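You operate a simulated robot arm through the tools that you are given. There is no shell and no other tool.

Carry out the task below with a simulated robot arm. There is one attempt and no reset: what you move stays moved.

TASK
Roll the dough ball by the tart tin flat on the pastry board.
Fine: pull the board out; the roller goes back in its stand. Set down upright: pastry roller.
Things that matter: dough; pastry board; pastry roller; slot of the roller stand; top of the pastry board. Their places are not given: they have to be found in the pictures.

Only the result counts: the job must be done as asked and must still hold three seconds after the hand-in. Knocking over, shifting, dropping, spilling or breaking anything else fails it.

THE ROBOT
A 7-joint arm with a two-finger parallel gripper, fixed in place. Base frame: the origin is on the floor under the middle of its stand, x ahead of it, y to its left, z up. Units: m, rad, N and s.
It reaches about 1.479 m from its shoulder. Its first joint turns from -2.897 to 2.897 rad. Payload 4.4 kg.
The tool frame sits at the grasp point between the pads (the TCP): z along the fingers, y along the line on which they close. The tips reach 0.023 m beyond it. Largest opening 0.094 m; finger width 0.038, thickness 0.01; the body of the gripper, 0.054 by 0.096 m, starts 0.039 m behind the TCP.
Orientation is that of the tool frame in the base frame, as [roll, pitch, yaw] about the fixed x, y, z axes, in that order (R = Rz(yaw) Ry(pitch) Rx(roll)). With the fingers straight down and closing along the base's y, the tool's x points along the base's -x, its y along +y and its z along -z.

THE INTERFACE
- The arm moves only by the tool servo_tool. Its argument "commands" is a list that holds one entry, the list of rows, each a list of 7 numbers: the shift along the tool's x, y, z in cm, then the turn, a rotation vector about the tool's x, y, z in rad, then the opening in per cent of the stroke, from 0 (shut) to 100 (fully open). In form: [[[tx, ty, tz, ax, ay, az, jaw], ...]]. A call has 1 to 20 rows; each row shifts and turns the commanded pose from where the row before left it, along the tool's axes as they then stand. Each row takes 0.2 s and may step no farther than 0.05 m and 0.15 rad from the row before; otherwise, or with a gripper value out of range, the whole call is refused. A pose out of reach is approached as far as the arm can. The call stops where the force on the tool passes 70 N (or 10 N more than at its start, if that is more) or the arm is blocked; 0.2 s more then pass. The fingers move at their own pace (about 0.072 m/s each) and stop on an object; they squeeze with about 38 N. The grip force told is the motor's: it shows also when the fingers shut on nothing. Time passes only in rows, and 0.2 s behind the last, so rows that do not move let the fingers close. It gives the time, the measured TCP pose, the force on the tool (base axes), the opening and the grip force at its end, in the units of the frame above (readings bear some noise), with the torque about the TCP (base axes, N m) and any sound that the robot's microphone picked up.
- Cameras (640 x 400 px; columns grow to the right, rows downward): "scene" is fixed at [0.2186, 0.6486, 1.5893]; the picture's right is [-0.46, -0.89, 0.00], its down [-0.57, 0.29, -0.77] and it looks along [0.68, -0.35, -0.64] (base axes); focal length 337 px, centre (320, 200). "wrist" rides on the gripper at [0.086, 0.016, -0.075] in the tool frame; the picture's right is [-0.18, 0.98, 0.00], its down [-0.58, -0.11, -0.81] and it looks along [-0.79, -0.15, 0.59] (tool axes); focal length 243 px, centre (320, 200).
- capture(camera): a new picture of that camera. The clock stands still meanwhile.
- pixel_to_xyz(camera, pixels): for up to 12 pixels [column, row] of the newest picture of that camera ("zoom" is the newest enlarged one), the place [x, y, z] in the base frame of the surface seen there, good to about 0.002 m. The clock stands still meanwhile.
- inspect(camera, box): a new picture of the part [left, top, right, bottom] of that camera's present view, enlarged. The clock stands still meanwhile.
- hand_in(): hands the job in; it is judged then, once.

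Open the gripper and draw the arm clear of the work before you hand the job in, unless the task says otherwise.

The tools are called after ">>>" as a command line: name --argument value ..., lists and objects as JSON in quotes. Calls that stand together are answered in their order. servo_tool: Moves the arm, as the interface text tells. Its arguments: {"type":"object","properties":{"commands":{"type":"array"}},"required":["commands"]} The other tools are called the same way: capture (camera) takes a picture; pixel_to_xyz (camera, pixels) gives the place of the surface under pixels of a picture; inspect (camera, box) takes an enlarged picture of a part of a camera's view; hand_in () hands the job in.

At the start:

```text
time_s: 0.0
eef_pos: [0.7221, 0.1632, 1.1973]
orientation: [3.141, -0.001, 3.142]
wrist_force: [-0.5, -0.1, -0.7]
ft_torque: [0.02, -0.04, 0.0]
opening: 0.0944
grip_force: 0.0
```

scene: 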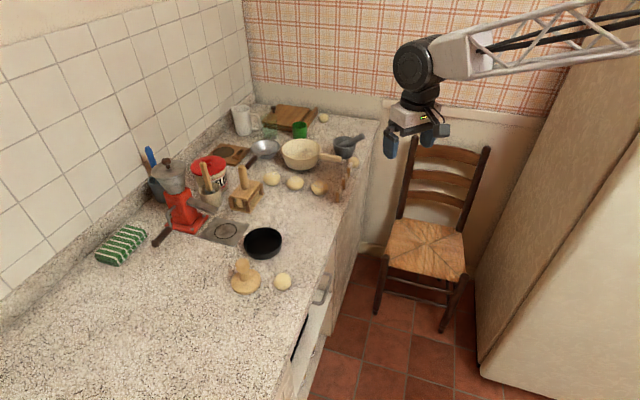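
wrist: 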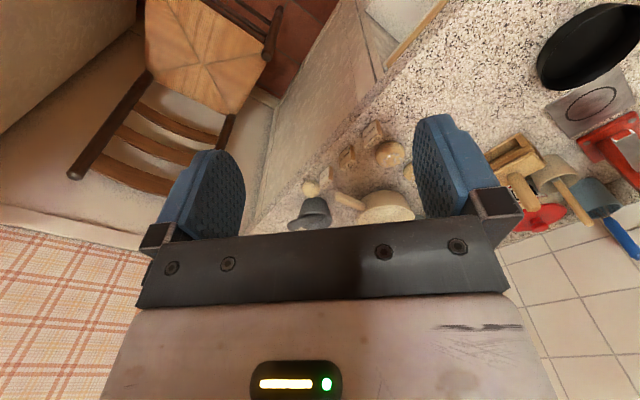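

I begin by enlarging the parts of the scene view where the stand, dough balls, tart tin and board seem to be.

>>> inspect --camera "scene" --box '[220, 90, 380, 210]'

>>> inspect --camera "scene" --box '[180, 200, 360, 330]'

>>> inspect --camera "scene" --box '[90, 120, 280, 270]'

>>> inspect --camera "scene" --box '[240, 250, 400, 400]'

```text
3.33 times, centred on (300, 150) of scene
```

zoom: 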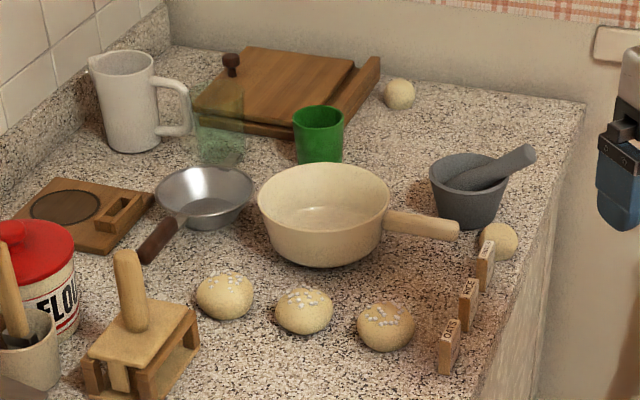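

```text
3.08 times, centred on (270, 265) of scene
```

zoom: 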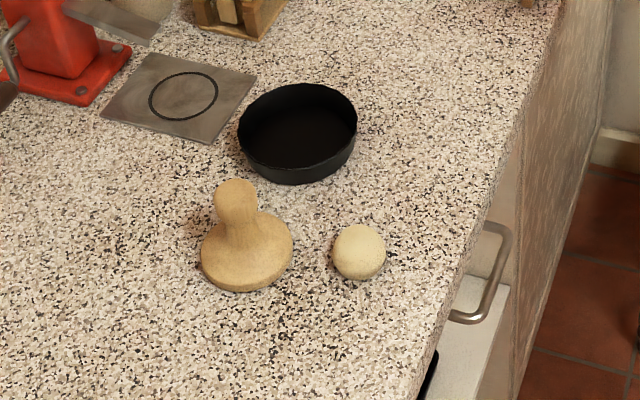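

```text
2.67 times, centred on (185, 195) of scene
```

zoom: 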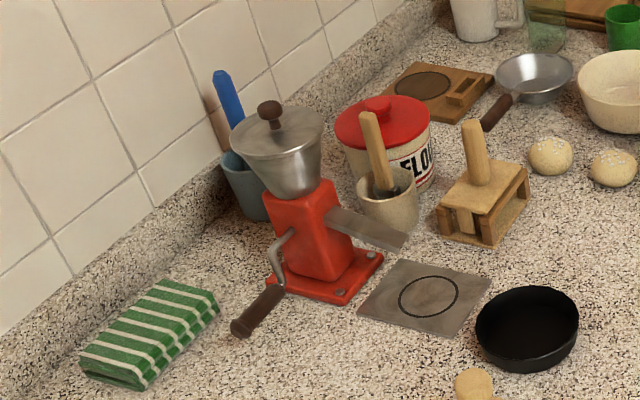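

```text
2.67 times, centred on (320, 325) of scene
```

zoom: 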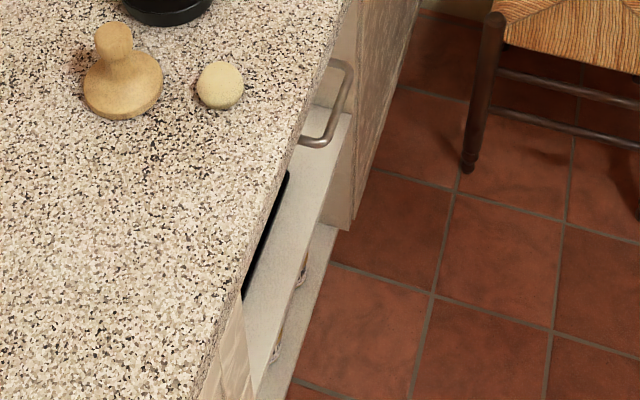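

The stand with a handle is near (245,195), the black tart tin at (262,243), the dough ball beside it at (283,282), and there are two candidates for a board: (288,118) and something under the counter by (322,290). I enlarge each more.

>>> inspect --camera "scene" --box '[220, 155, 280, 215]'

>>> inspect --camera "scene" --box '[250, 90, 340, 150]'

>>> inspect --camera "scene" --box '[270, 230, 360, 320]'

>>> inspect --camera "scene" --box '[270, 290, 360, 400]'

>>> inspect --camera "scene" --box '[200, 130, 260, 180]'

>>> inspect --camera "scene" --box '[300, 120, 380, 210]'

```text
6.67 times, centred on (250, 185) of scene
```

zoom: 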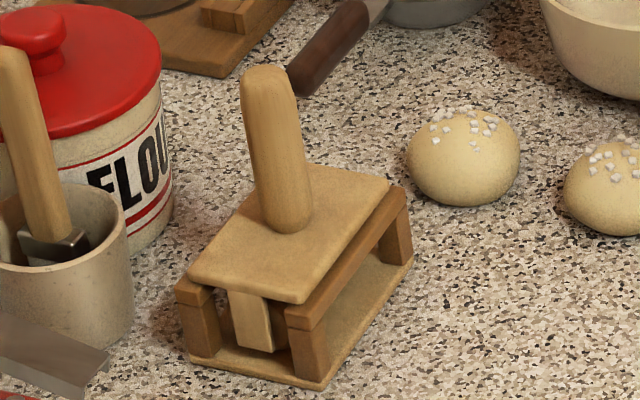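

```text
6.67 times, centred on (295, 120) of scene
```

zoom: 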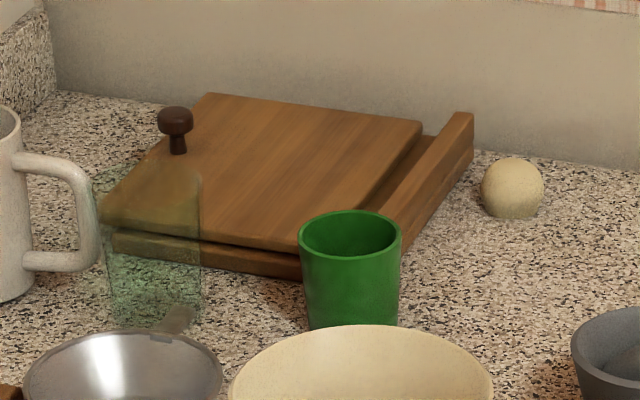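

```text
4.44 times, centred on (315, 275) of scene
```

zoom: 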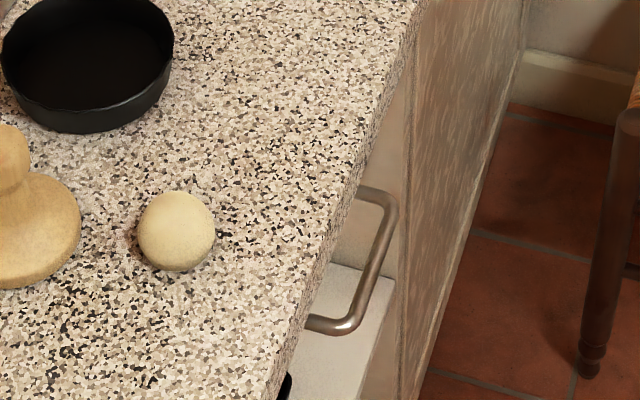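

```text
3.64 times, centred on (315, 345) of scene
```

zoom: 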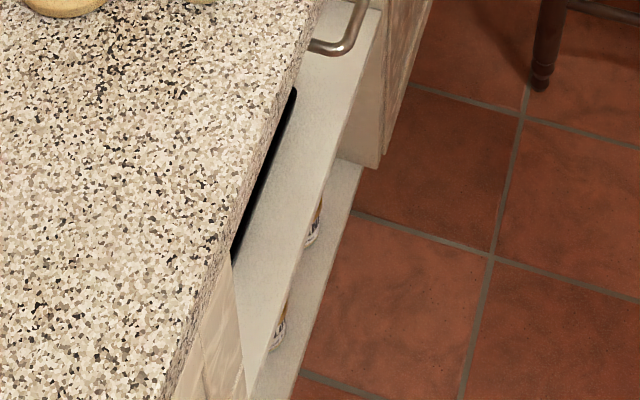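

```text
8.00 times, centred on (230, 155) of scene
```

zoom: 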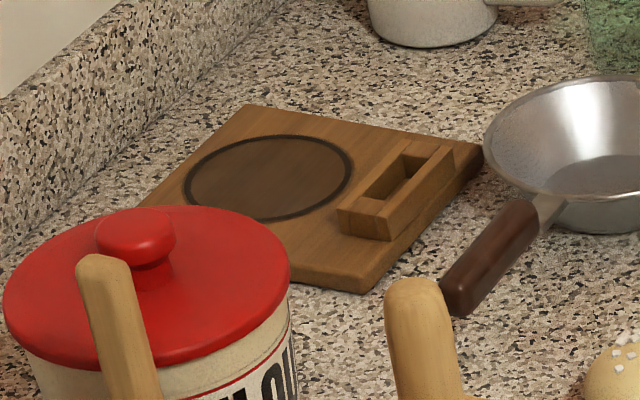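

```text
4.44 times, centred on (340, 165) of scene
```

zoom: 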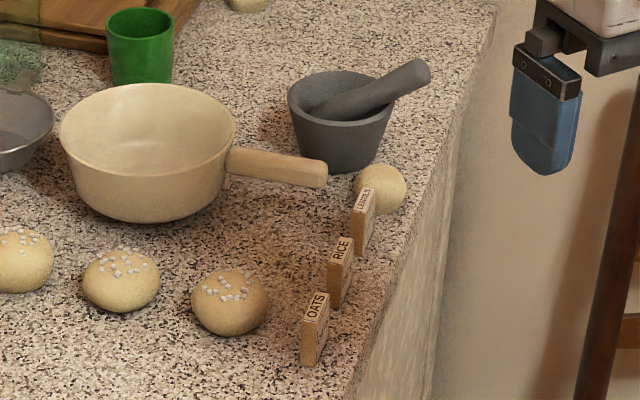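

I get the coordinates of the main candidates from the scene picture before taking closer wrist views.

>>> capture --camera "scene"

>>> pixel_to_xyz --camera "scene" --pixels '[[283, 282], [262, 243], [243, 265], [243, 175], [248, 190], [274, 107], [290, 117], [316, 113], [322, 290], [230, 153], [206, 165], [323, 117]]'

>>> pixel_to_xyz --camera "scene" --pixels '[[300, 340], [225, 232], [183, 205], [310, 155], [263, 150], [300, 130], [242, 120], [268, 178], [380, 120], [340, 140], [326, 190], [300, 260]]'

```text
taken
```

scene: 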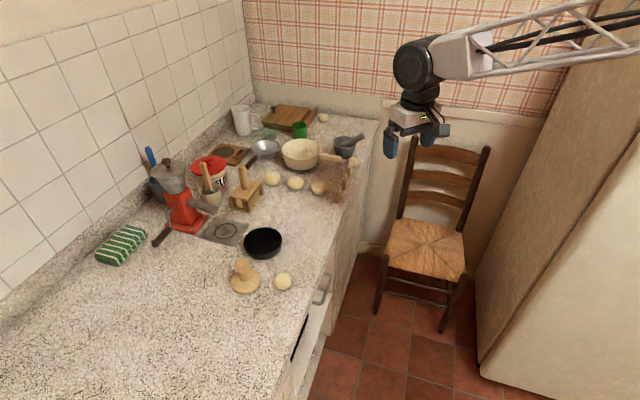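

```text
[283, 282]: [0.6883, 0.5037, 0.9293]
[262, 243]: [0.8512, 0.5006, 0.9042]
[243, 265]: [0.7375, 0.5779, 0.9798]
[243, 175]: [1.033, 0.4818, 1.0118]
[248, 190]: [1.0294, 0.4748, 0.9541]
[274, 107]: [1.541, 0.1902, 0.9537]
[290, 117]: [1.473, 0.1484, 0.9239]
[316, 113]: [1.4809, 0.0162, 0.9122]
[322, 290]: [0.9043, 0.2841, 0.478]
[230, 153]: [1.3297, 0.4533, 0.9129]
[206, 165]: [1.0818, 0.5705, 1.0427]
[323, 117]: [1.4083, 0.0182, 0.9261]
```

```text
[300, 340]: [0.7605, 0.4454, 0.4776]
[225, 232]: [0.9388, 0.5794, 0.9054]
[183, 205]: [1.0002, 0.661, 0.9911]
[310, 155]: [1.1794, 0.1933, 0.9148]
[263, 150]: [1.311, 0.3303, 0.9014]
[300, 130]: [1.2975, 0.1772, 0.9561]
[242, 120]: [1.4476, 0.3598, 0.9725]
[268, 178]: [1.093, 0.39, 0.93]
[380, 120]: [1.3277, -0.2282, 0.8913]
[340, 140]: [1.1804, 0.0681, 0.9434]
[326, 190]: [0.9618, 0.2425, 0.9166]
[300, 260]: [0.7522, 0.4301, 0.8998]
```

Let me look at the metal handle under the counter edge around (320,290) and query its exact depth.

>>> inspect --camera "scene" --box '[290, 240, 370, 320]'

```text
5.00 times, centred on (330, 280) of scene
```

zoom: 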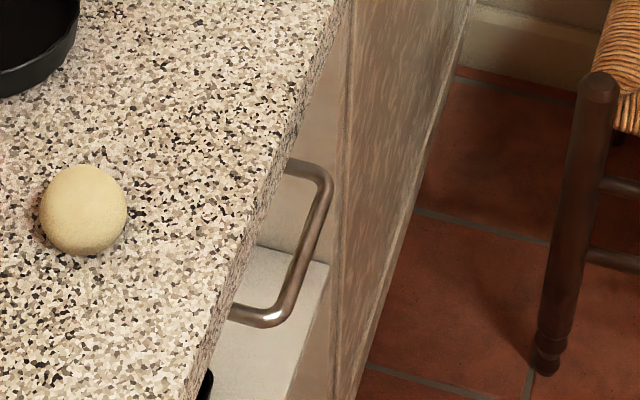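

>>> pixel_to_xyz --camera "zoom" --pixels '[[320, 180], [303, 240], [275, 316], [245, 314], [300, 165], [290, 300], [260, 200], [200, 340], [300, 100], [210, 380], [380, 200], [240, 360]]'

```text
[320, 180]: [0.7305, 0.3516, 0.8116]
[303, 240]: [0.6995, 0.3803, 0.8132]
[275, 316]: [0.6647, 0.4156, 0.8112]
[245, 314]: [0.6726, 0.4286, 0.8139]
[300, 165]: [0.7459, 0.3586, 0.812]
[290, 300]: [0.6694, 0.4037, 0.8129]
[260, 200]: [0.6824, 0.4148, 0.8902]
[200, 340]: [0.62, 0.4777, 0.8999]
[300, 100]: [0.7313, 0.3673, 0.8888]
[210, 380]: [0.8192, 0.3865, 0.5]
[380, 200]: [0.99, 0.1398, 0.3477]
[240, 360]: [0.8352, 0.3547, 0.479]
```

The handle is a metal bar at z≈0.812 just outside the counter edge (zoom pixels (320,180) to (275,316)), so this is a pull-out board under the worktop. I move the arm back and down in front of it and turn the wrist camera toward it.

>>> servo_tool --commands '[[[3.0, 0, 3.0, 0, 0, 0, 100], [3.0, 0, 3.0, 0, 0, 0, 100], [3.0, 0, 3.0, 0, 0, 0, 100], [3.0, 0, 3.0, 0, 0, 0, 100], [3.0, 0, 3.0, 0, 0, 0, 100], [3.0, 0, 3.0, 0, 0, 0, 100], [3.0, 0, 3.0, 0, 0, 0, 100], [3.0, 0, 3.0, 0, 0, 0, 100], [0, 0, 0, 0, 0, -0.14, 100], [0, 0, 0, 0, 0, -0.14, 100], [0, 0, 0, 0, 0, -0.14, 100], [0, 0, 0, 0, 0, -0.14, 100], [0, 0, 0, 0, 0, -0.14, 100], [0, 0, 0, 0, 0, -0.14, 100], [0, 0, 0, 0, 0, -0.14, 100]]]'

>>> capture --camera "wrist"

>>> capture --camera "scene"

```text
time_s: 3.2
eef_pos: [0.4807, 0.1645, 0.9556]
orientation: [3.141, 0.0, -2.158]
wrist_force: [0.0, -0.7, 0.1]
ft_torque: [-0.01, 0.02, 0.0]
opening: 0.0939
grip_force: 0.1
```

```text
taken
```

wrist: 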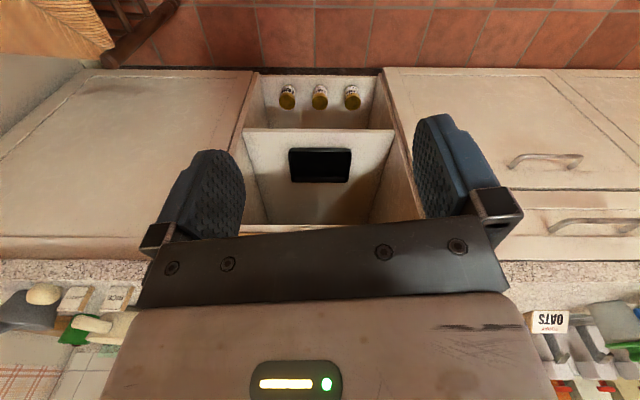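

```text
taken
```

scene: 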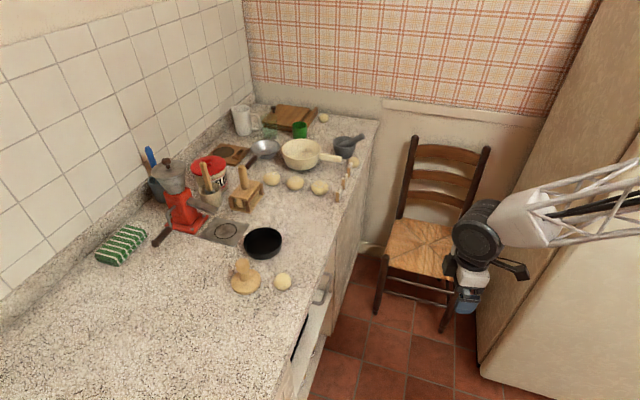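

The wrist picture (upside down) shows an open compartment with shelf, a drawer handle at (597,222), and a thin orange wooden edge at (240–400,228) hidden by the gripper, perhaps the board. I tilt the tool to look more level.

>>> servo_tool --commands '[[[0, 0, 2, 0, -0.14, 0, 100], [0, 0, 2, 0, -0.14, 0, 100], [0, 0, 0, 0, -0.14, 0, 100], [0, 0, 0, 0, -0.14, 0, 100], [0, 0, 0, 0, 0, 0, 100]]]'

>>> capture --camera "wrist"

```text
time_s: 4.4
eef_pos: [0.4832, 0.1661, 0.9157]
orientation: [3.141, 0.562, -2.159]
wrist_force: [-0.6, -0.3, 0.0]
ft_torque: [-0.02, 0.01, 0.02]
opening: 0.094
grip_force: 0.0
```

```text
taken
```

wrist: 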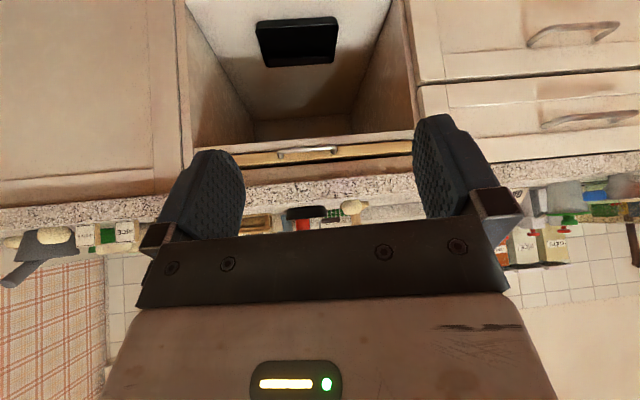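

Now a yellow wooden board edge shows at (215–410,155) just under the worktop, with a metal handle at (305,153). I enlarge it and measure.

>>> inspect --camera "wrist" --box '[200, 120, 430, 210]'

>>> pixel_to_xyz --camera "wrist" --pixels '[[305, 153], [282, 153], [333, 150], [260, 158], [380, 150], [250, 185], [380, 175], [300, 180], [230, 130], [310, 130], [575, 35], [590, 118]]'

```text
2.78 times, centred on (315, 165) of wrist
```

zoom: 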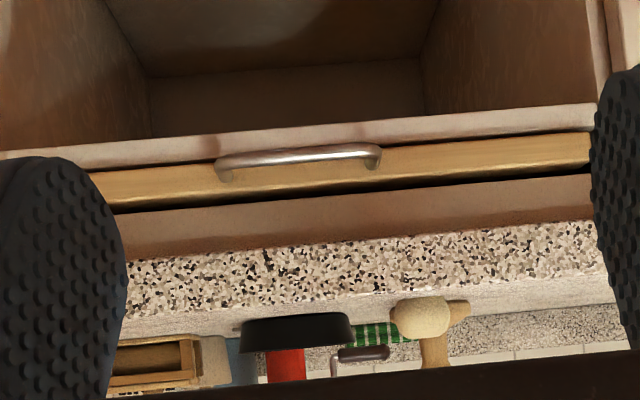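

```text
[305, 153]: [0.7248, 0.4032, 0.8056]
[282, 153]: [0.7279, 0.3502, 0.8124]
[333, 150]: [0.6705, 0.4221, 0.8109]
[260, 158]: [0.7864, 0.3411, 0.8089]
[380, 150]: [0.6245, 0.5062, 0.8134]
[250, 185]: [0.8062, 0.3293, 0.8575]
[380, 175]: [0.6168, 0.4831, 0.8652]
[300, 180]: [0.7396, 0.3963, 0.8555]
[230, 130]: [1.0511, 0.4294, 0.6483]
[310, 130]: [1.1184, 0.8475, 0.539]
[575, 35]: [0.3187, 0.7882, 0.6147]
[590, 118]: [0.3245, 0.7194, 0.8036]
```

The pull-out pastry board's front face lies at about 0.800 m along (0.714,0.70), with its handle bar centred near (0.699,0.385,0.808). I turn the gripper so it points at the handle, tilted 25° down and closing vertically, with the jaw at about half.

>>> servo_tool --commands '[[[0, 0, 0, 0.0554, 0, 0.0879, 100], [0, 0, 0, 0.0554, 0, 0.0879, 100], [0, 0, 0, 0, -0.143, 0, 100], [0, 0, 0, 0, -0.143, 0, 100], [0, 0, 0, 0, -0.143, 0, 100], [0, 0, 0, 0, -0.143, 0, 100], [0, 0, 0, 0, 0, 0.1428, 60], [0, 0, 0, 0, 0, 0.1428, 60], [0, 0, 0, 0, 0, 0.1428, 60], [0, 0, 0, 0, 0, 0.1428, 60], [0, 0, 0, 0, 0, 0.1428, 60], [0, 0, 0, 0, 0, 0.1428, 60], [0, 0, 0, 0, 0, 0.1428, 60], [0, 0, 0, 0, 0, 0.1428, 60], [0, 0, 0, 0, 0, 0.1428, 60], [0, 0, 0, 0, 0, 0.1428, 60], [0, 0, 0, 0, 0, 0.1428, 60], [0, 0, 0, 0, 0, 0, 60]]]'

>>> capture --camera "wrist"

>>> capture --camera "scene"

```text
time_s: 8.2
eef_pos: [0.4829, 0.1648, 0.9164]
orientation: [2.011, 0.0, 2.341]
wrist_force: [-0.4, 0.1, 0.7]
ft_torque: [0.03, 0.02, 0.0]
opening: 0.0563
grip_force: 0.1
```

```text
taken
```

wrist: 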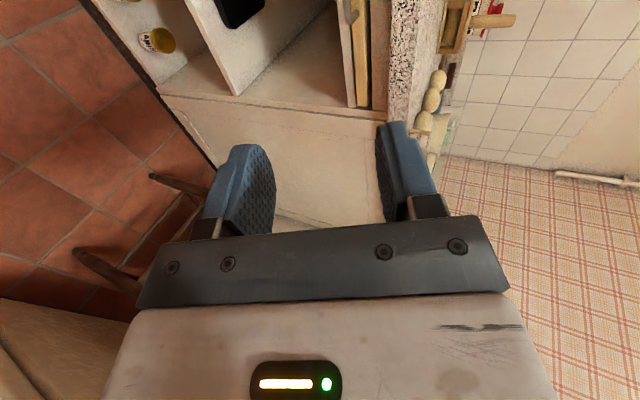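

```text
taken
```

scene: 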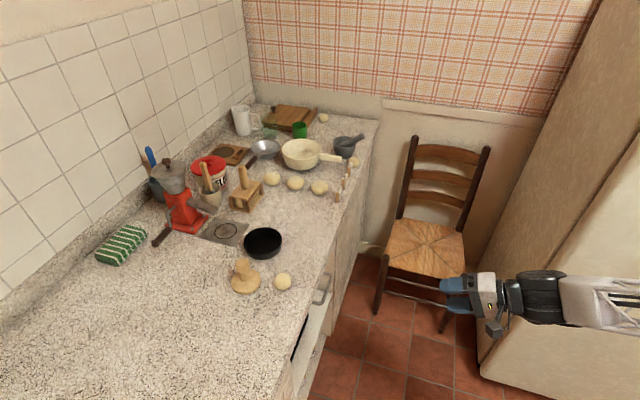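

The gripper now points toward the handle. I move to a standoff 12 cm back along the approach line and check with the camera.

>>> servo_tool --commands '[[[0.154, 0.662, 4.1, 0, 0, 0, 60], [0.154, 0.662, 4.1, 0, 0, 0, 60], [0.154, 0.662, 4.1, 0, 0, 0, 60], [0.154, 0.662, 4.1, 0, 0, 0, 60], [0.154, 0.662, 4.1, 0, 0, 0, 60], [0, 0, 0, 0, 0, 0, 60]]]'

>>> capture --camera "wrist"

>>> inspect --camera "scene" --box '[260, 220, 440, 340]'

```text
time_s: 9.6
eef_pos: [0.6222, 0.3125, 0.8602]
orientation: [2.01, -0.001, 2.342]
wrist_force: [0.2, 0.4, 0.2]
ft_torque: [-0.01, -0.01, 0.0]
opening: 0.0564
grip_force: 0.3
```

```text
taken
```

wrist: 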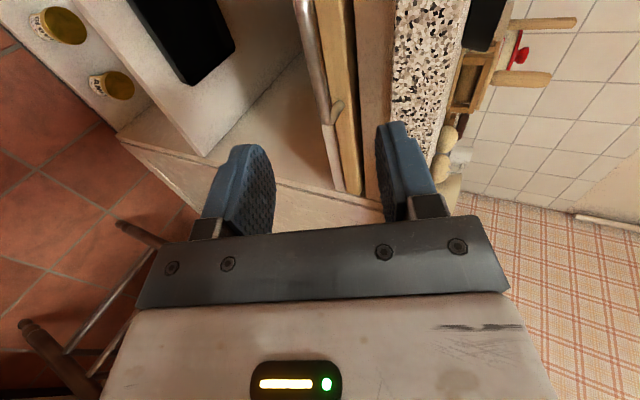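

```text
3.33 times, centred on (350, 280) of scene
```

zoom: 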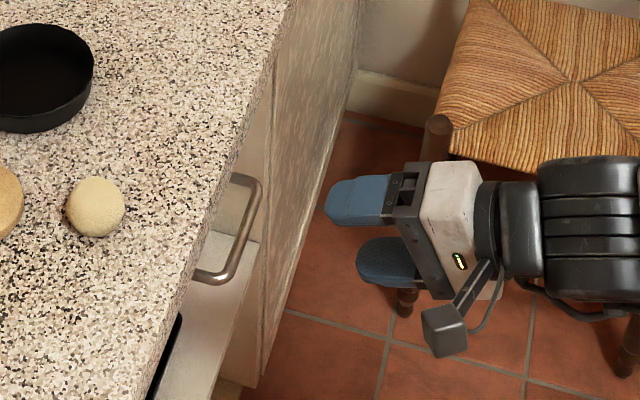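

The handle bar is seen between the fingers at about (305,20)–(330,120), the board's front end at (345,150). I measure these before closing in.

>>> pixel_to_xyz --camera "wrist" --pixels '[[306, 30], [318, 90], [336, 105], [342, 60], [350, 60], [350, 130], [330, 60], [355, 185], [375, 100], [395, 80], [340, 185], [328, 140]]'

>>> inspect --camera "wrist" --box '[270, 0, 440, 200]'

```text
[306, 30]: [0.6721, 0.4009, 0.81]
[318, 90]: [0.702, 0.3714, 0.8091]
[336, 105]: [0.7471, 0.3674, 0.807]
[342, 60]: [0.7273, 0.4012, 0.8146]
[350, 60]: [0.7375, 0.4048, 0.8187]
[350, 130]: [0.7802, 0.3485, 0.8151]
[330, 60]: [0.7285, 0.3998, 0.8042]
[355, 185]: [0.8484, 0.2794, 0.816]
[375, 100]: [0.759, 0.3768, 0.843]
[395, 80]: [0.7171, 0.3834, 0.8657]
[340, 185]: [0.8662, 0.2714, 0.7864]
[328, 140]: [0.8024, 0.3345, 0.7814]
```

```text
2.00 times, centred on (355, 100) of wrist
```

zoom: 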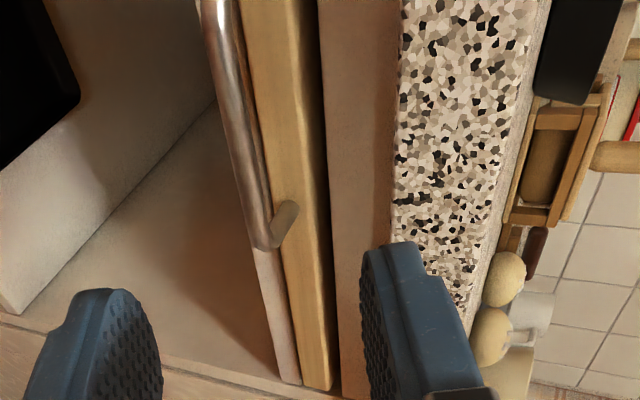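

The bar centre fits z≈0.808, n≈0.768. I advance 11.7 cm along the tool axis and close on the bar.

>>> servo_tool --commands '[[[-0.047, -0.07, 3.9, 0, 0, 0, 60], [-0.047, -0.07, 3.9, 0, 0, 0, 60], [-0.047, -0.07, 3.9, 0, 0, 0, 60], [0, 0, 0, 0, 0, 0, 60], [0, 0, 0, 0, 0, 0, 0], [0, 0, 0, 0, 0, 0, 0], [0, 0, 0, 0, 0, 0, 0], [0, 0, 0, 0, 0, 0, 0]]]'

>>> capture --camera "wrist"

```text
time_s: 11.4
eef_pos: [0.7007, 0.3847, 0.8073]
orientation: [2.013, -0.001, 2.342]
wrist_force: [5.5, -4.6, -37.7]
ft_torque: [-0.08, -0.2, -0.25]
opening: 0.0097
grip_force: 44.9
```

```text
taken
```

wrist: 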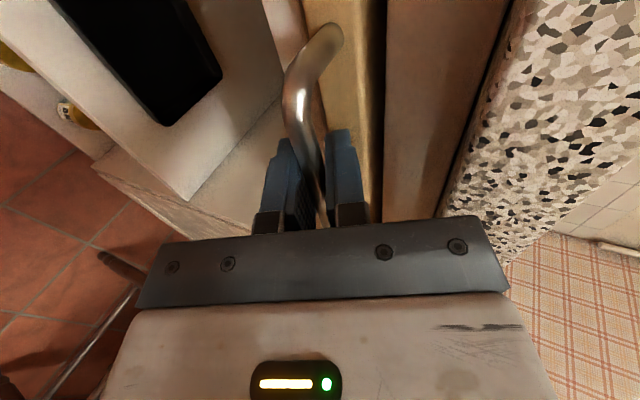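

The fingers hold the bar (opening 0.0097) but there is -37.7 N vertically, so I lower the commanded pose slightly to relieve it.

>>> servo_tool --commands '[[[0, -0.136, 0.064, 0, 0, 0, 0], [0, 0, 0, 0, 0, 0, 0]]]'

```text
time_s: 12.0
eef_pos: [0.7007, 0.3833, 0.8079]
orientation: [2.01, 0.0, 2.342]
wrist_force: [17.0, -18.9, -32.7]
ft_torque: [0.07, -0.04, -0.04]
opening: 0.0097
grip_force: 45.3
```

The vertical force fell only a little. I ease another 2 mm down and see how the forces respond.

>>> servo_tool --commands '[[[0, -0.18, 0.085, 0, 0, 0, 0], [0, 0, 0, 0, 0, 0, 0], [0, 0, 0, 0, 0, 0, 0]]]'

```text
time_s: 12.8
eef_pos: [0.7, 0.384, 0.8081]
orientation: [2.007, 0.002, 2.342]
wrist_force: [26.4, -31.3, -6.4]
ft_torque: [0.13, 0.09, -0.11]
opening: 0.0097
grip_force: 45.2
```

Vertical force is now small (-6 N) but there is ~41 N along the bar toward +t; I relieve it with a small sideways shift.

>>> servo_tool --commands '[[[-0.15, 0, 0, 0, 0, 0, 0], [0, 0, 0, 0, 0, 0, 0]]]'

```text
time_s: 13.4
eef_pos: [0.7007, 0.3839, 0.8064]
orientation: [2.006, 0.0, 2.346]
wrist_force: [-4.3, 5.5, 16.1]
ft_torque: [0.45, 0.51, 0.03]
opening: 0.0097
grip_force: 45.0
```

Forces are low now. I start pulling the board out horizontally, 6 cm first.

>>> servo_tool --commands '[[[0, -0.43, -0.905, 0, 0, 0, 0], [0, -0.43, -0.905, 0, 0, 0, 0], [0, -0.43, -0.905, 0, 0, 0, 0], [0, -0.43, -0.905, 0, 0, 0, 0], [0, -0.43, -0.905, 0, 0, 0, 0], [0, -0.43, -0.905, 0, 0, 0, 0]]]'

>>> inspect --camera "scene" --box '[220, 200, 440, 400]'

```text
time_s: 14.8
eef_pos: [0.6584, 0.3424, 0.8071]
orientation: [2.003, -0.001, 2.343]
wrist_force: [-5.3, 4.7, 7.0]
ft_torque: [0.29, 0.27, 0.26]
opening: 0.0098
grip_force: 45.1
stopped in row 6: the force on the tool passed its limit at 73 N (the readings are from after the stop); the commanded pose is now the measured one
```

```text
2.00 times, centred on (330, 300) of scene
```

zoom: 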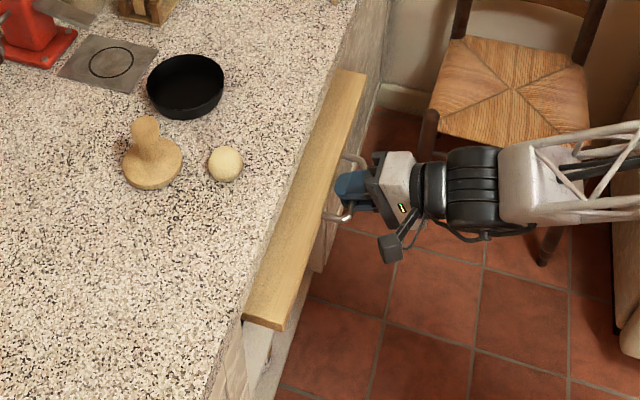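

The board slides out (6 cm so far), stopping on a 73 N transient. I go on more slowly.

>>> servo_tool --commands '[[[0, -0.3, -0.63, 0, 0, 0, 0], [0, -0.3, -0.63, 0, 0, 0, 0], [0, -0.3, -0.63, 0, 0, 0, 0], [0, -0.3, -0.63, 0, 0, 0, 0], [0, -0.3, -0.63, 0, 0, 0, 0], [0, -0.3, -0.63, 0, 0, 0, 0], [0, -0.3, -0.63, 0, 0, 0, 0], [0, -0.3, -0.63, 0, 0, 0, 0]]]'

```text
time_s: 16.6
eef_pos: [0.6205, 0.3046, 0.8069]
orientation: [2.002, 0.001, 2.341]
wrist_force: [23.8, -22.4, 20.5]
ft_torque: [0.22, 0.25, 0.15]
opening: 0.0097
grip_force: 44.7
```

Pull is at 11 cm with some side load; I correct it slightly (+t, up) and keep pulling.

>>> servo_tool --commands '[[[-0.1, 0.1, -0.05, 0, 0, 0, 0], [0, -0.3, -0.63, 0, 0, 0, 0], [-0.02, -0.29, -0.63, 0, 0, 0, 0], [-0.02, -0.3, -0.63, 0, 0, 0, 0], [-0.02, -0.3, -0.63, 0, 0, 0, 0], [-0.02, -0.3, -0.63, 0, 0, 0, 0], [-0.02, -0.3, -0.63, 0, 0, 0, 0], [-0.02, -0.3, -0.63, 0, 0, 0, 0], [-0.02, -0.3, -0.63, 0, 0, 0, 0], [-0.02, -0.3, -0.63, 0, 0, 0, 0], [-0.02, -0.3, -0.63, 0, 0, 0, 0]]]'

>>> inspect --camera "scene" --box '[220, 200, 440, 400]'

```text
time_s: 19.0
eef_pos: [0.5714, 0.2493, 0.8062]
orientation: [2.006, 0.001, 2.341]
wrist_force: [-21.3, 22.3, 24.5]
ft_torque: [0.07, 0.13, -0.2]
opening: 0.0096
grip_force: 44.8
```

```text
2.00 times, centred on (330, 300) of scene
```

zoom: 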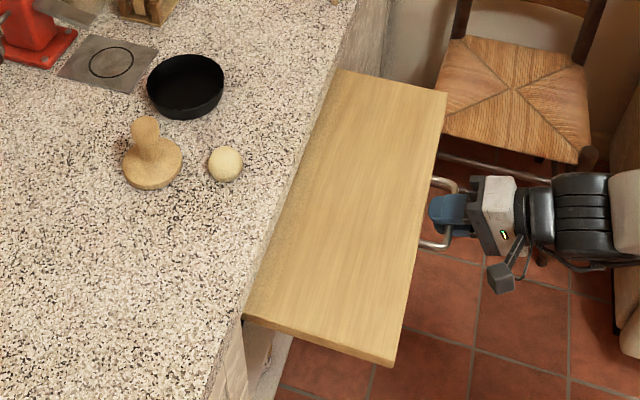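

The board is now out ~18 cm. I pull about 8 cm more, with no side shift this time.

>>> servo_tool --commands '[[[0.08, 0.1, -0.05, 0, 0, 0, 0], [0, -0.3, -0.63, 0, 0, 0, 0], [0, -0.3, -0.63, 0, 0, 0, 0], [0, -0.3, -0.63, 0, 0, 0, 0], [0, -0.3, -0.63, 0, 0, 0, 0], [0, -0.3, -0.63, 0, 0, 0, 0], [0, -0.3, -0.63, 0, 0, 0, 0], [0, -0.3, -0.63, 0, 0, 0, 0], [0, -0.3, -0.63, 0, 0, 0, 0], [0, -0.3, -0.63, 0, 0, 0, 0], [0, -0.3, -0.63, 0, 0, 0, 0], [0, -0.3, -0.63, 0, 0, 0, 0], [0, 0, 0, 0, 0, 0, 0]]]'

>>> inspect --camera "scene" --box '[220, 200, 440, 400]'

```text
time_s: 21.8
eef_pos: [0.5152, 0.1963, 0.8066]
orientation: [2.006, -0.002, 2.346]
wrist_force: [14.9, -17.1, -18.0]
ft_torque: [0.41, 0.31, 0.39]
opening: 0.0097
grip_force: 45.4
```

```text
2.00 times, centred on (330, 300) of scene
```

zoom: 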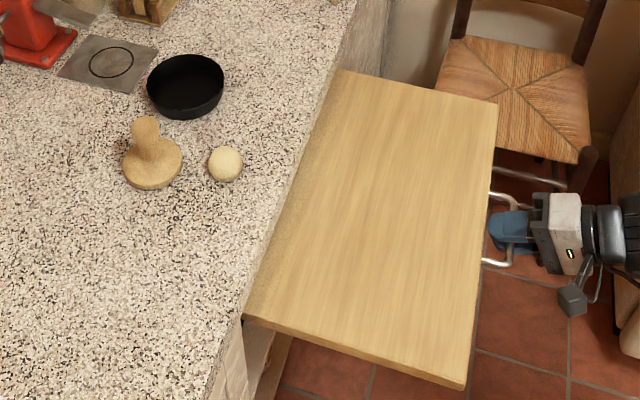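

The board is out 26 cm (about 24 cm exposed), enough room. I release the handle and back away along the tool axis, then up.

>>> servo_tool --commands '[[[0, 0, 0, 0, 0, 0, 50], [0, 0, 0, 0, 0, 0, 60], [0, 0, 0, 0, 0, 0, 60], [0, 0, -2, 0, 0, 0, 60], [0, 0, -3, 0, 0, 0, 60], [0, 0, -3, 0, 0, 0, 60], [0, 0, -2, 0, 0, 0, 60], [0, 4.0, -1.9, 0, 0, 0, 60], [0, 4.0, -1.9, 0, 0, 0, 60], [0, 4.0, -1.9, 0, 0, 0, 60], [0, 4.0, -1.9, 0, 0, 0, 60], [0, 0, 0, 0, 0, 0, 60]]]'

>>> capture --camera "scene"

>>> capture --camera "wrist"

```text
time_s: 24.4
eef_pos: [0.4529, 0.1338, 1.0266]
orientation: [2.006, -0.001, 2.342]
wrist_force: [0.2, -0.4, 0.0]
ft_torque: [0.0, 0.0, -0.02]
opening: 0.0564
grip_force: 0.1
```

```text
taken
```

scene: 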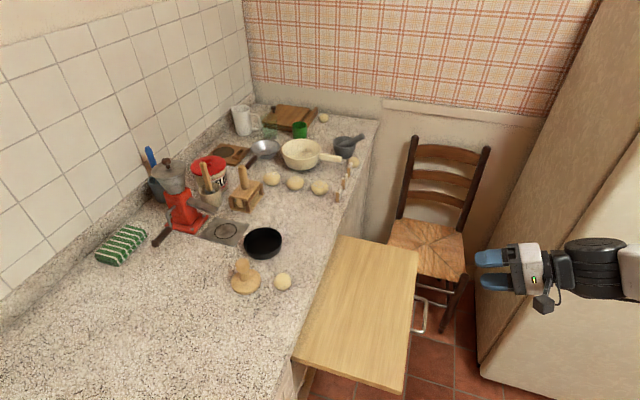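

```text
taken
```

wrist: 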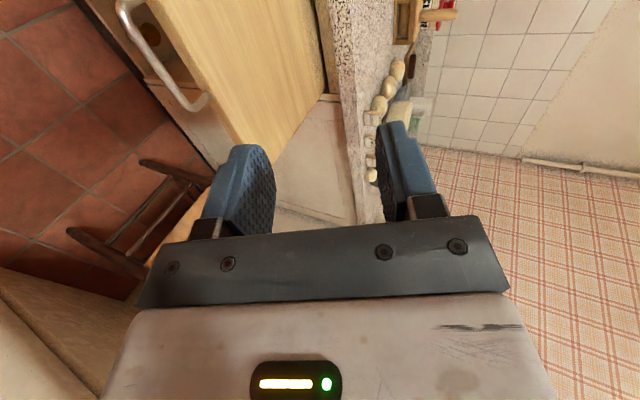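

The board stays out. I measure its top surface and the dough and nearby objects in the scene picture.

>>> pixel_to_xyz --camera "scene" --pixels '[[343, 238], [417, 255], [297, 360], [400, 390], [360, 310], [283, 275], [283, 282], [276, 284], [290, 284], [283, 290], [260, 281], [245, 285]]'

>>> inspect --camera "scene" --box '[220, 250, 300, 300]'

```text
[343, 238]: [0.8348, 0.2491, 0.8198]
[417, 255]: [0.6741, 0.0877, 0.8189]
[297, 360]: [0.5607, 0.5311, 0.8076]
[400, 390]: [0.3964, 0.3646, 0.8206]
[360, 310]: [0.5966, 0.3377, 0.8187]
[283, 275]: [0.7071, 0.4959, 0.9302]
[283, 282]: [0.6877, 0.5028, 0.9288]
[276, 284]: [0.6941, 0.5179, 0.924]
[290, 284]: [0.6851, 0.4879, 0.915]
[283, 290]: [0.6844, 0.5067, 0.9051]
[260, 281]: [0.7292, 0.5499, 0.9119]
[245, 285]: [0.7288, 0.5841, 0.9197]
```

```text
8.00 times, centred on (260, 275) of scene
```

zoom: 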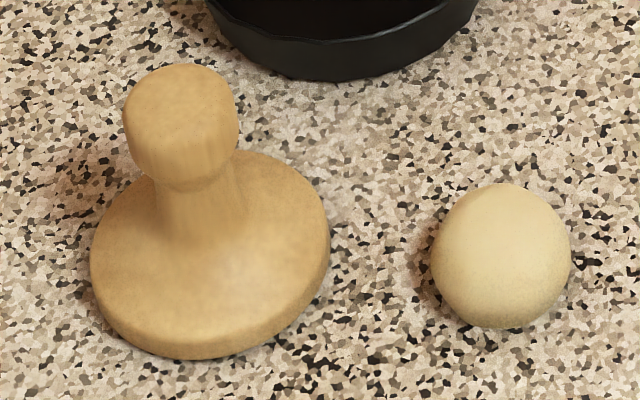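

The board top is at z≈0.819, and the dough ball (about 4 cm wide) sits at roughly (0.70,0.497). Now I look at the roller stand and measure the plate and handle.

>>> inspect --camera "scene" --box '[222, 158, 270, 218]'

```text
6.67 times, centred on (246, 188) of scene
```

zoom: 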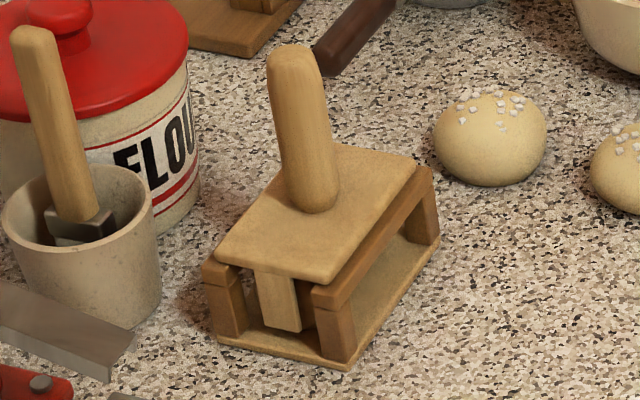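

>>> pixel_to_xyz --camera "zoom" --pixels '[[295, 55], [305, 130], [318, 205], [220, 252], [335, 275], [410, 165], [335, 150], [280, 300], [240, 320], [345, 355], [435, 235], [270, 240]]'

```text
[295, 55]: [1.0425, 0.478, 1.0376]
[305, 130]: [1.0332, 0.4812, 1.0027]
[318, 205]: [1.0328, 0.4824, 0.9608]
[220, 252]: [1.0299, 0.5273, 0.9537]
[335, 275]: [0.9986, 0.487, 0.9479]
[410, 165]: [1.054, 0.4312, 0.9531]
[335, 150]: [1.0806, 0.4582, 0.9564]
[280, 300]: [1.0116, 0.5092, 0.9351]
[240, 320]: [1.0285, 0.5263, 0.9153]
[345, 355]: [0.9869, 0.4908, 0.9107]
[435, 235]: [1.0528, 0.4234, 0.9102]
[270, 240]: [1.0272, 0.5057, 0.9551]
```

The plate top is at z≈0.955, handle (≈2.2 cm thick, top z≈1.04) centred near (1.041,0.477), its long axis along the counter. I turn the gripper and move to a low viewpoint to see what hangs beneath the plate.

>>> servo_tool --commands '[[[0, 0, 0, 0, 0, -0.1428, 100], [0, 0, 0, 0, 0, -0.1428, 100], [0, 0, 0, 0, 0, -0.1428, 100], [0, 0, 0, 0, 0, -0.1428, 100], [0, 0, 0, 0, 0, -0.1428, 100], [0, 0, 0, 0, 0, -0.1428, 100], [0, 0, 0, 0, 0, -0.1428, 100], [0, 0, 0, 0, 0, -0.1428, 100], [0, 0, 0, 0, 0, -0.1428, 100], [0, 0, 0, 0, 0, -0.1428, 100], [0, 0, 0, 0, 0, -0.1428, 100], [0, 0, 0, 0, 0.143, 0, 100], [0, 0, 0, 0, 0.143, 0, 100], [0, 0, 0, 0, 0.143, 0, 100], [0, 0, 0, 0, 0.143, 0, 100], [0, 0, 0, 0, 0, 0, 100]]]'

>>> servo_tool --commands '[[[-3.8, -1.31, 2.01, 0, 0, 0, 100], [-3.8, -1.31, 2.01, 0, 0, 0, 100], [-3.8, -1.31, 2.01, 0, 0, 0, 100], [-3.8, -1.31, 2.01, 0, 0, 0, 100], [-3.8, -1.31, 2.01, 0, 0, 0, 100], [-3.8, -1.31, 2.01, 0, 0, 0, 100], [-3.8, -1.31, 2.01, 0, 0, 0, 100], [-3.8, -1.31, 2.01, 0, 0, 0, 100], [-3.8, -1.31, 2.01, 0, 0, 0, 100], [-3.8, -1.31, 2.01, 0, 0, 0, 100], [-3.8, -1.31, 2.01, 0, 0, 0, 100], [0, 0, 0, 0, 0, 0, 100]]]'

>>> capture --camera "wrist"

```text
time_s: 27.8
eef_pos: [0.4493, 0.1341, 1.0246]
orientation: [-3.139, 0.562, -2.369]
wrist_force: [0.0, 0.3, -0.3]
ft_torque: [-0.01, -0.03, 0.0]
opening: 0.0941
grip_force: 0.0
```

```text
time_s: 30.4
eef_pos: [0.8904, 0.3609, 1.0657]
orientation: [3.141, 0.563, -2.368]
wrist_force: [-0.9, -0.7, -0.1]
ft_torque: [-0.01, 0.03, 0.04]
opening: 0.0944
grip_force: 0.1
```

```text
taken
```

wrist: 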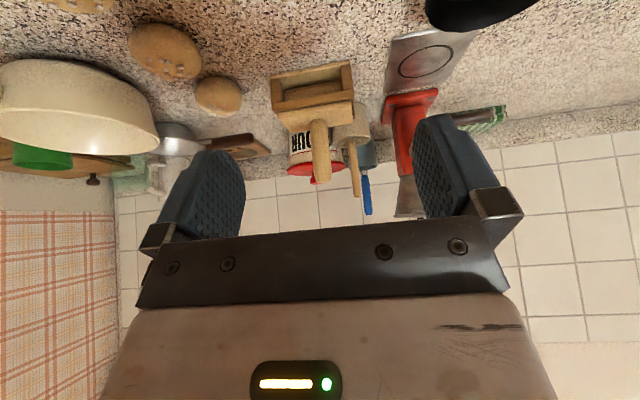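

>>> inspect --camera "wrist" --box '[255, 50, 385, 195]'

```text
2.76 times, centred on (320, 122) of wrist
```

zoom: 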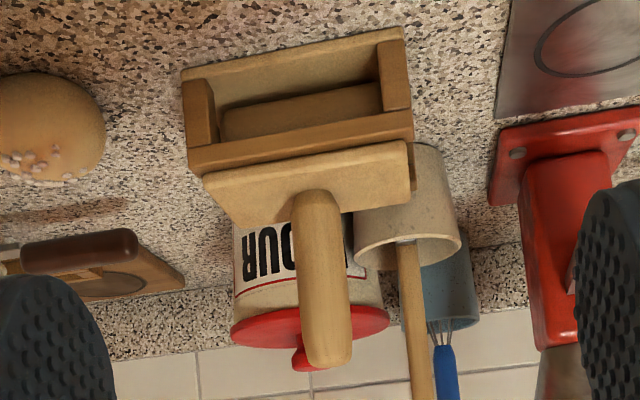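

The stand shows a plate with a handle and something like a bar inside the frame at zoom (300,105). I go a little nearer for a clearer view.

>>> servo_tool --commands '[[[-1.9, 0, 3.55, 0, 0, 0, 100], [-1.9, 0, 3.55, 0, 0, 0, 100], [0, 0, 0, 0, 0, 0, 100]]]'

>>> inspect --camera "wrist" --box '[230, 20, 410, 200]'

```text
time_s: 31.2
eef_pos: [0.9384, 0.411, 1.0246]
orientation: [-3.142, 0.564, -2.369]
wrist_force: [0.0, -1.1, 0.0]
ft_torque: [-0.04, 0.04, 0.02]
opening: 0.094
grip_force: 0.0
```

```text
2.22 times, centred on (320, 110) of wrist
```

zoom: 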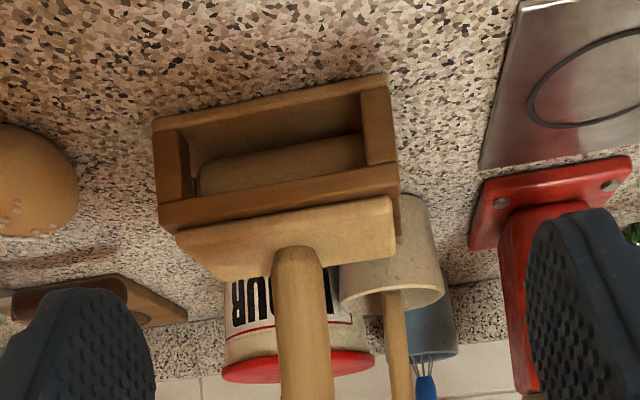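

A cylindrical roller lies inside the stand frame at zoom (280,165), so this is the pastry roller. I measure its parts.

>>> pixel_to_xyz --camera "zoom" --pixels '[[280, 168], [210, 180], [350, 150], [280, 155], [170, 150], [380, 130], [275, 195], [275, 230], [290, 300], [250, 130], [300, 360], [205, 240]]'

>>> pixel_to_xyz --camera "zoom" --pixels '[[190, 237], [390, 200], [390, 230], [300, 205], [280, 260], [325, 260], [300, 255], [275, 215], [290, 150], [290, 190], [300, 120], [395, 190]]'

```text
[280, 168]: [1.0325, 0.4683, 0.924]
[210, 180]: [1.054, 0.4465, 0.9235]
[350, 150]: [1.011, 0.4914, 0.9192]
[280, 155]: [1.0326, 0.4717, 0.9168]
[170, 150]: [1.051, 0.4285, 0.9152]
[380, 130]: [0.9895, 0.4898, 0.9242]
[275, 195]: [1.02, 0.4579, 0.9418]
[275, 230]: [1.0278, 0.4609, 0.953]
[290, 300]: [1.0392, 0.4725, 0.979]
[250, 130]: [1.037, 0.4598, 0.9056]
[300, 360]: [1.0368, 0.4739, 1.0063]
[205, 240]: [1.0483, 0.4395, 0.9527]
```

```text
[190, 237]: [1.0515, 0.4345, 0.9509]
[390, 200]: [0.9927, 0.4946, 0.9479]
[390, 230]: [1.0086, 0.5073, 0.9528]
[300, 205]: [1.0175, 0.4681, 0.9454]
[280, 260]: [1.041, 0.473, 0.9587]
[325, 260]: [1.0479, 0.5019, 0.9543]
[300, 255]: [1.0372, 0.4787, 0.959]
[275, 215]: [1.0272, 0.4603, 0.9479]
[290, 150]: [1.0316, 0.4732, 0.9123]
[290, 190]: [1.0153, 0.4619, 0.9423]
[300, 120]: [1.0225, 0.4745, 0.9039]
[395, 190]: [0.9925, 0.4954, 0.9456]
```

The roller hangs under the plate with axis along the counter edge. I leave it for now, back away, straighten the tool, and move over the dough ball by the tart tin.

>>> servo_tool --commands '[[[1.665, 2.5, -2.52, 0, 0, 0, 100], [1.665, 2.5, -2.52, 0, 0, 0, 100], [1.665, 2.5, -2.52, 0, 0, 0, 100], [1.665, 2.5, -2.52, 0, 0, 0, 100], [0, 0, 0, 0, 0.1408, 0, 100], [0, 0, 0, 0, 0.1408, 0, 100], [0, 0, 0, 0, 0.1408, 0, 100], [0, 0, 0, 0, 0.1408, 0, 100], [0, 4.27, 1.0, 0, 0, 0, 100], [0, 4.27, 1.0, 0, 0, 0, 100], [0, 4.27, 1.0, 0, 0, 0, 100], [0, 0, 0, 0, 0, 0, 100]]]'

>>> capture --camera "wrist"

>>> capture --camera "scene"

```text
time_s: 33.8
eef_pos: [0.7001, 0.4969, 1.0448]
orientation: [-3.141, 0.0, -2.37]
wrist_force: [-0.2, -0.3, 0.1]
ft_torque: [0.03, 0.0, 0.01]
opening: 0.0938
grip_force: 0.1
```

```text
taken
```

wrist: 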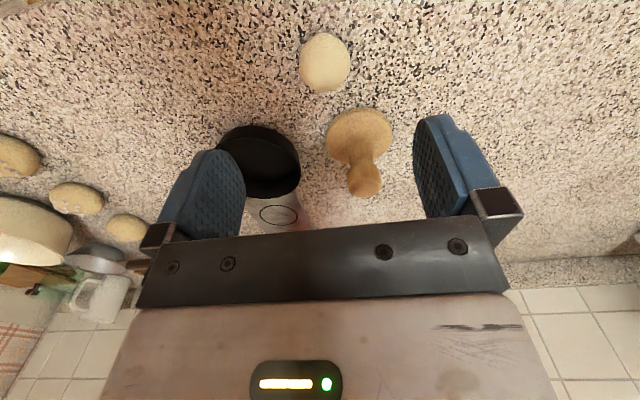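

```text
taken
```

scene: 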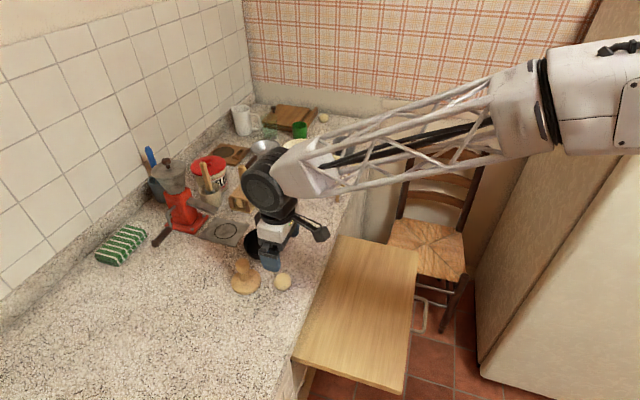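

The dough ball is at wrist pixel (325,62). I measure its outline there.

>>> pixel_to_xyz --camera "wrist" --pixels '[[325, 62], [304, 62], [346, 62], [325, 38], [325, 86], [325, 75], [357, 130], [335, 130], [385, 130], [365, 185], [298, 62], [353, 62]]'

```text
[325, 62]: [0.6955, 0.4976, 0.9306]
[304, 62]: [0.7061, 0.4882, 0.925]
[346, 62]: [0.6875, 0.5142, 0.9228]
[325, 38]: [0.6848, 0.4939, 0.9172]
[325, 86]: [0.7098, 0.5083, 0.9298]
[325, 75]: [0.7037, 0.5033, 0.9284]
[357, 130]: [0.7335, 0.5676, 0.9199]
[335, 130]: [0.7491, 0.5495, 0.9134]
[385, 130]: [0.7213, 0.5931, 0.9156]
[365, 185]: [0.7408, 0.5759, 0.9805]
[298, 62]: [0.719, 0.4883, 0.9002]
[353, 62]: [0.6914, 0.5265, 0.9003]
```

The ball centre is near (0.698,0.502), top z≈0.934. I shift 5 mm, descend to z≈0.927 with the jaw at 75%, and take a look before closing.

>>> servo_tool --commands '[[[-0.2, 0.5, 2.0, 0, 0, 0, 75], [0, 0, 2.95, 0, 0, 0, 75], [0, 0, 2.95, 0, 0, 0, 75], [0, 0, 2.5, 0, 0, 0, 75], [0, 0, 1.4, 0, 0, 0, 75], [0, 0, 0, 0, 0, 0, 75]]]'

>>> capture --camera "wrist"

>>> inspect --camera "scene" --box '[210, 210, 340, 310]'

```text
time_s: 35.2
eef_pos: [0.6976, 0.5018, 0.9257]
orientation: [3.141, 0.002, -2.371]
wrist_force: [0.0, -0.4, 0.1]
ft_torque: [-0.04, -0.04, 0.01]
opening: 0.0705
grip_force: 0.1
```

```text
taken
```

wrist: 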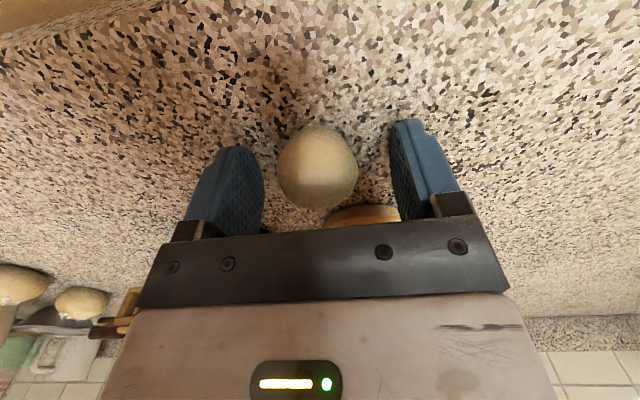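

```text
4.00 times, centred on (275, 260) of scene
```

zoom: 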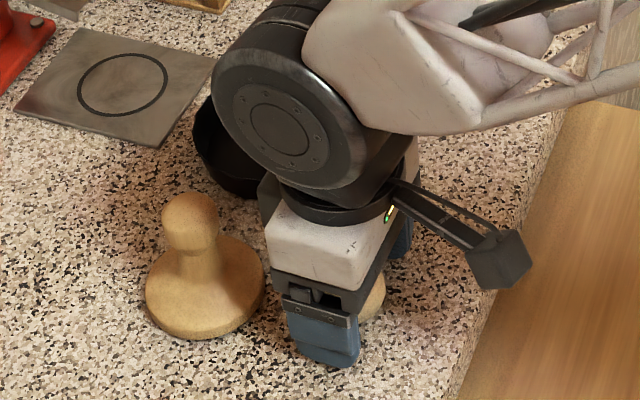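

The ball sits centred between the fingers at (318,166). I close gently in steps to about 38% of the stroke and read the grip.

>>> servo_tool --commands '[[[0, 0, 0, 0, 0, 0, 45], [0, 0, 0, 0, 0, 0, 40], [0, 0, 0, 0, 0, 0, 38], [0, 0, 0, 0, 0, 0, 38]]]'

```text
time_s: 36.2
eef_pos: [0.6989, 0.5011, 0.9258]
orientation: [-3.142, 0.002, -2.369]
wrist_force: [-0.3, 0.0, -0.3]
ft_torque: [0.03, 0.01, -0.01]
opening: 0.0415
grip_force: 38.0
```

The jaws stopped on the ball at 0.0415 m. I lift 8 cm and carry it out over the board.

>>> servo_tool --commands '[[[0, 0, -1.5, 0, 0, 0, 38], [0, 0, -2.5, 0, 0, 0, 38], [0, 0, -3, 0, 0, 0, 38], [0, 0, -1, 0, 0, 0, 38], [2.5, -1.0, 0, 0, 0, 0, 38], [3.5, -1.4, 0, 0, 0, 0, 38], [3.5, -1.4, 0, 0, 0, 0, 38], [3.5, -1.4, 0, 0, 0, 0, 38], [3.5, -1.4, 0, 0, 0, 0, 38], [3.5, -1.4, 0, 0, 0, 0, 38], [0, 0, 0, 0, 0, 0, 38]]]'

>>> capture --camera "wrist"

>>> capture --camera "scene"

```text
time_s: 38.6
eef_pos: [0.6085, 0.303, 1.0061]
orientation: [3.141, 0.001, -2.371]
wrist_force: [0.5, 0.8, -0.7]
ft_torque: [0.03, 0.0, 0.0]
opening: 0.0416
grip_force: 38.1
```

```text
taken
```

wrist: 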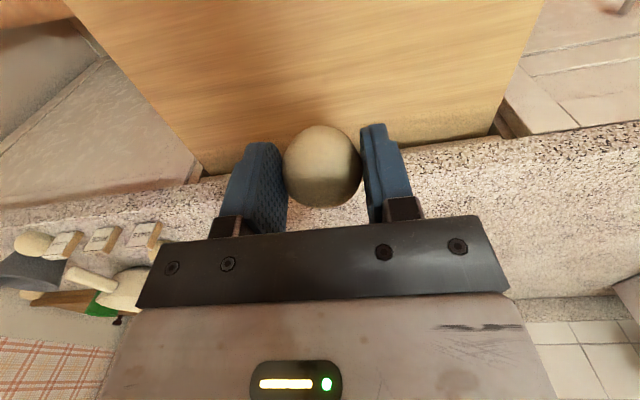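

```text
taken
```

scene: 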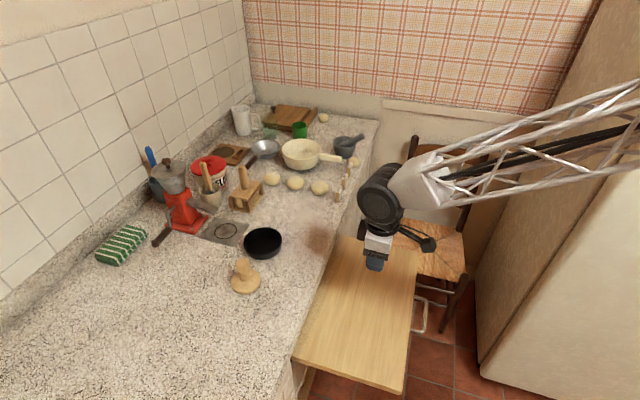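

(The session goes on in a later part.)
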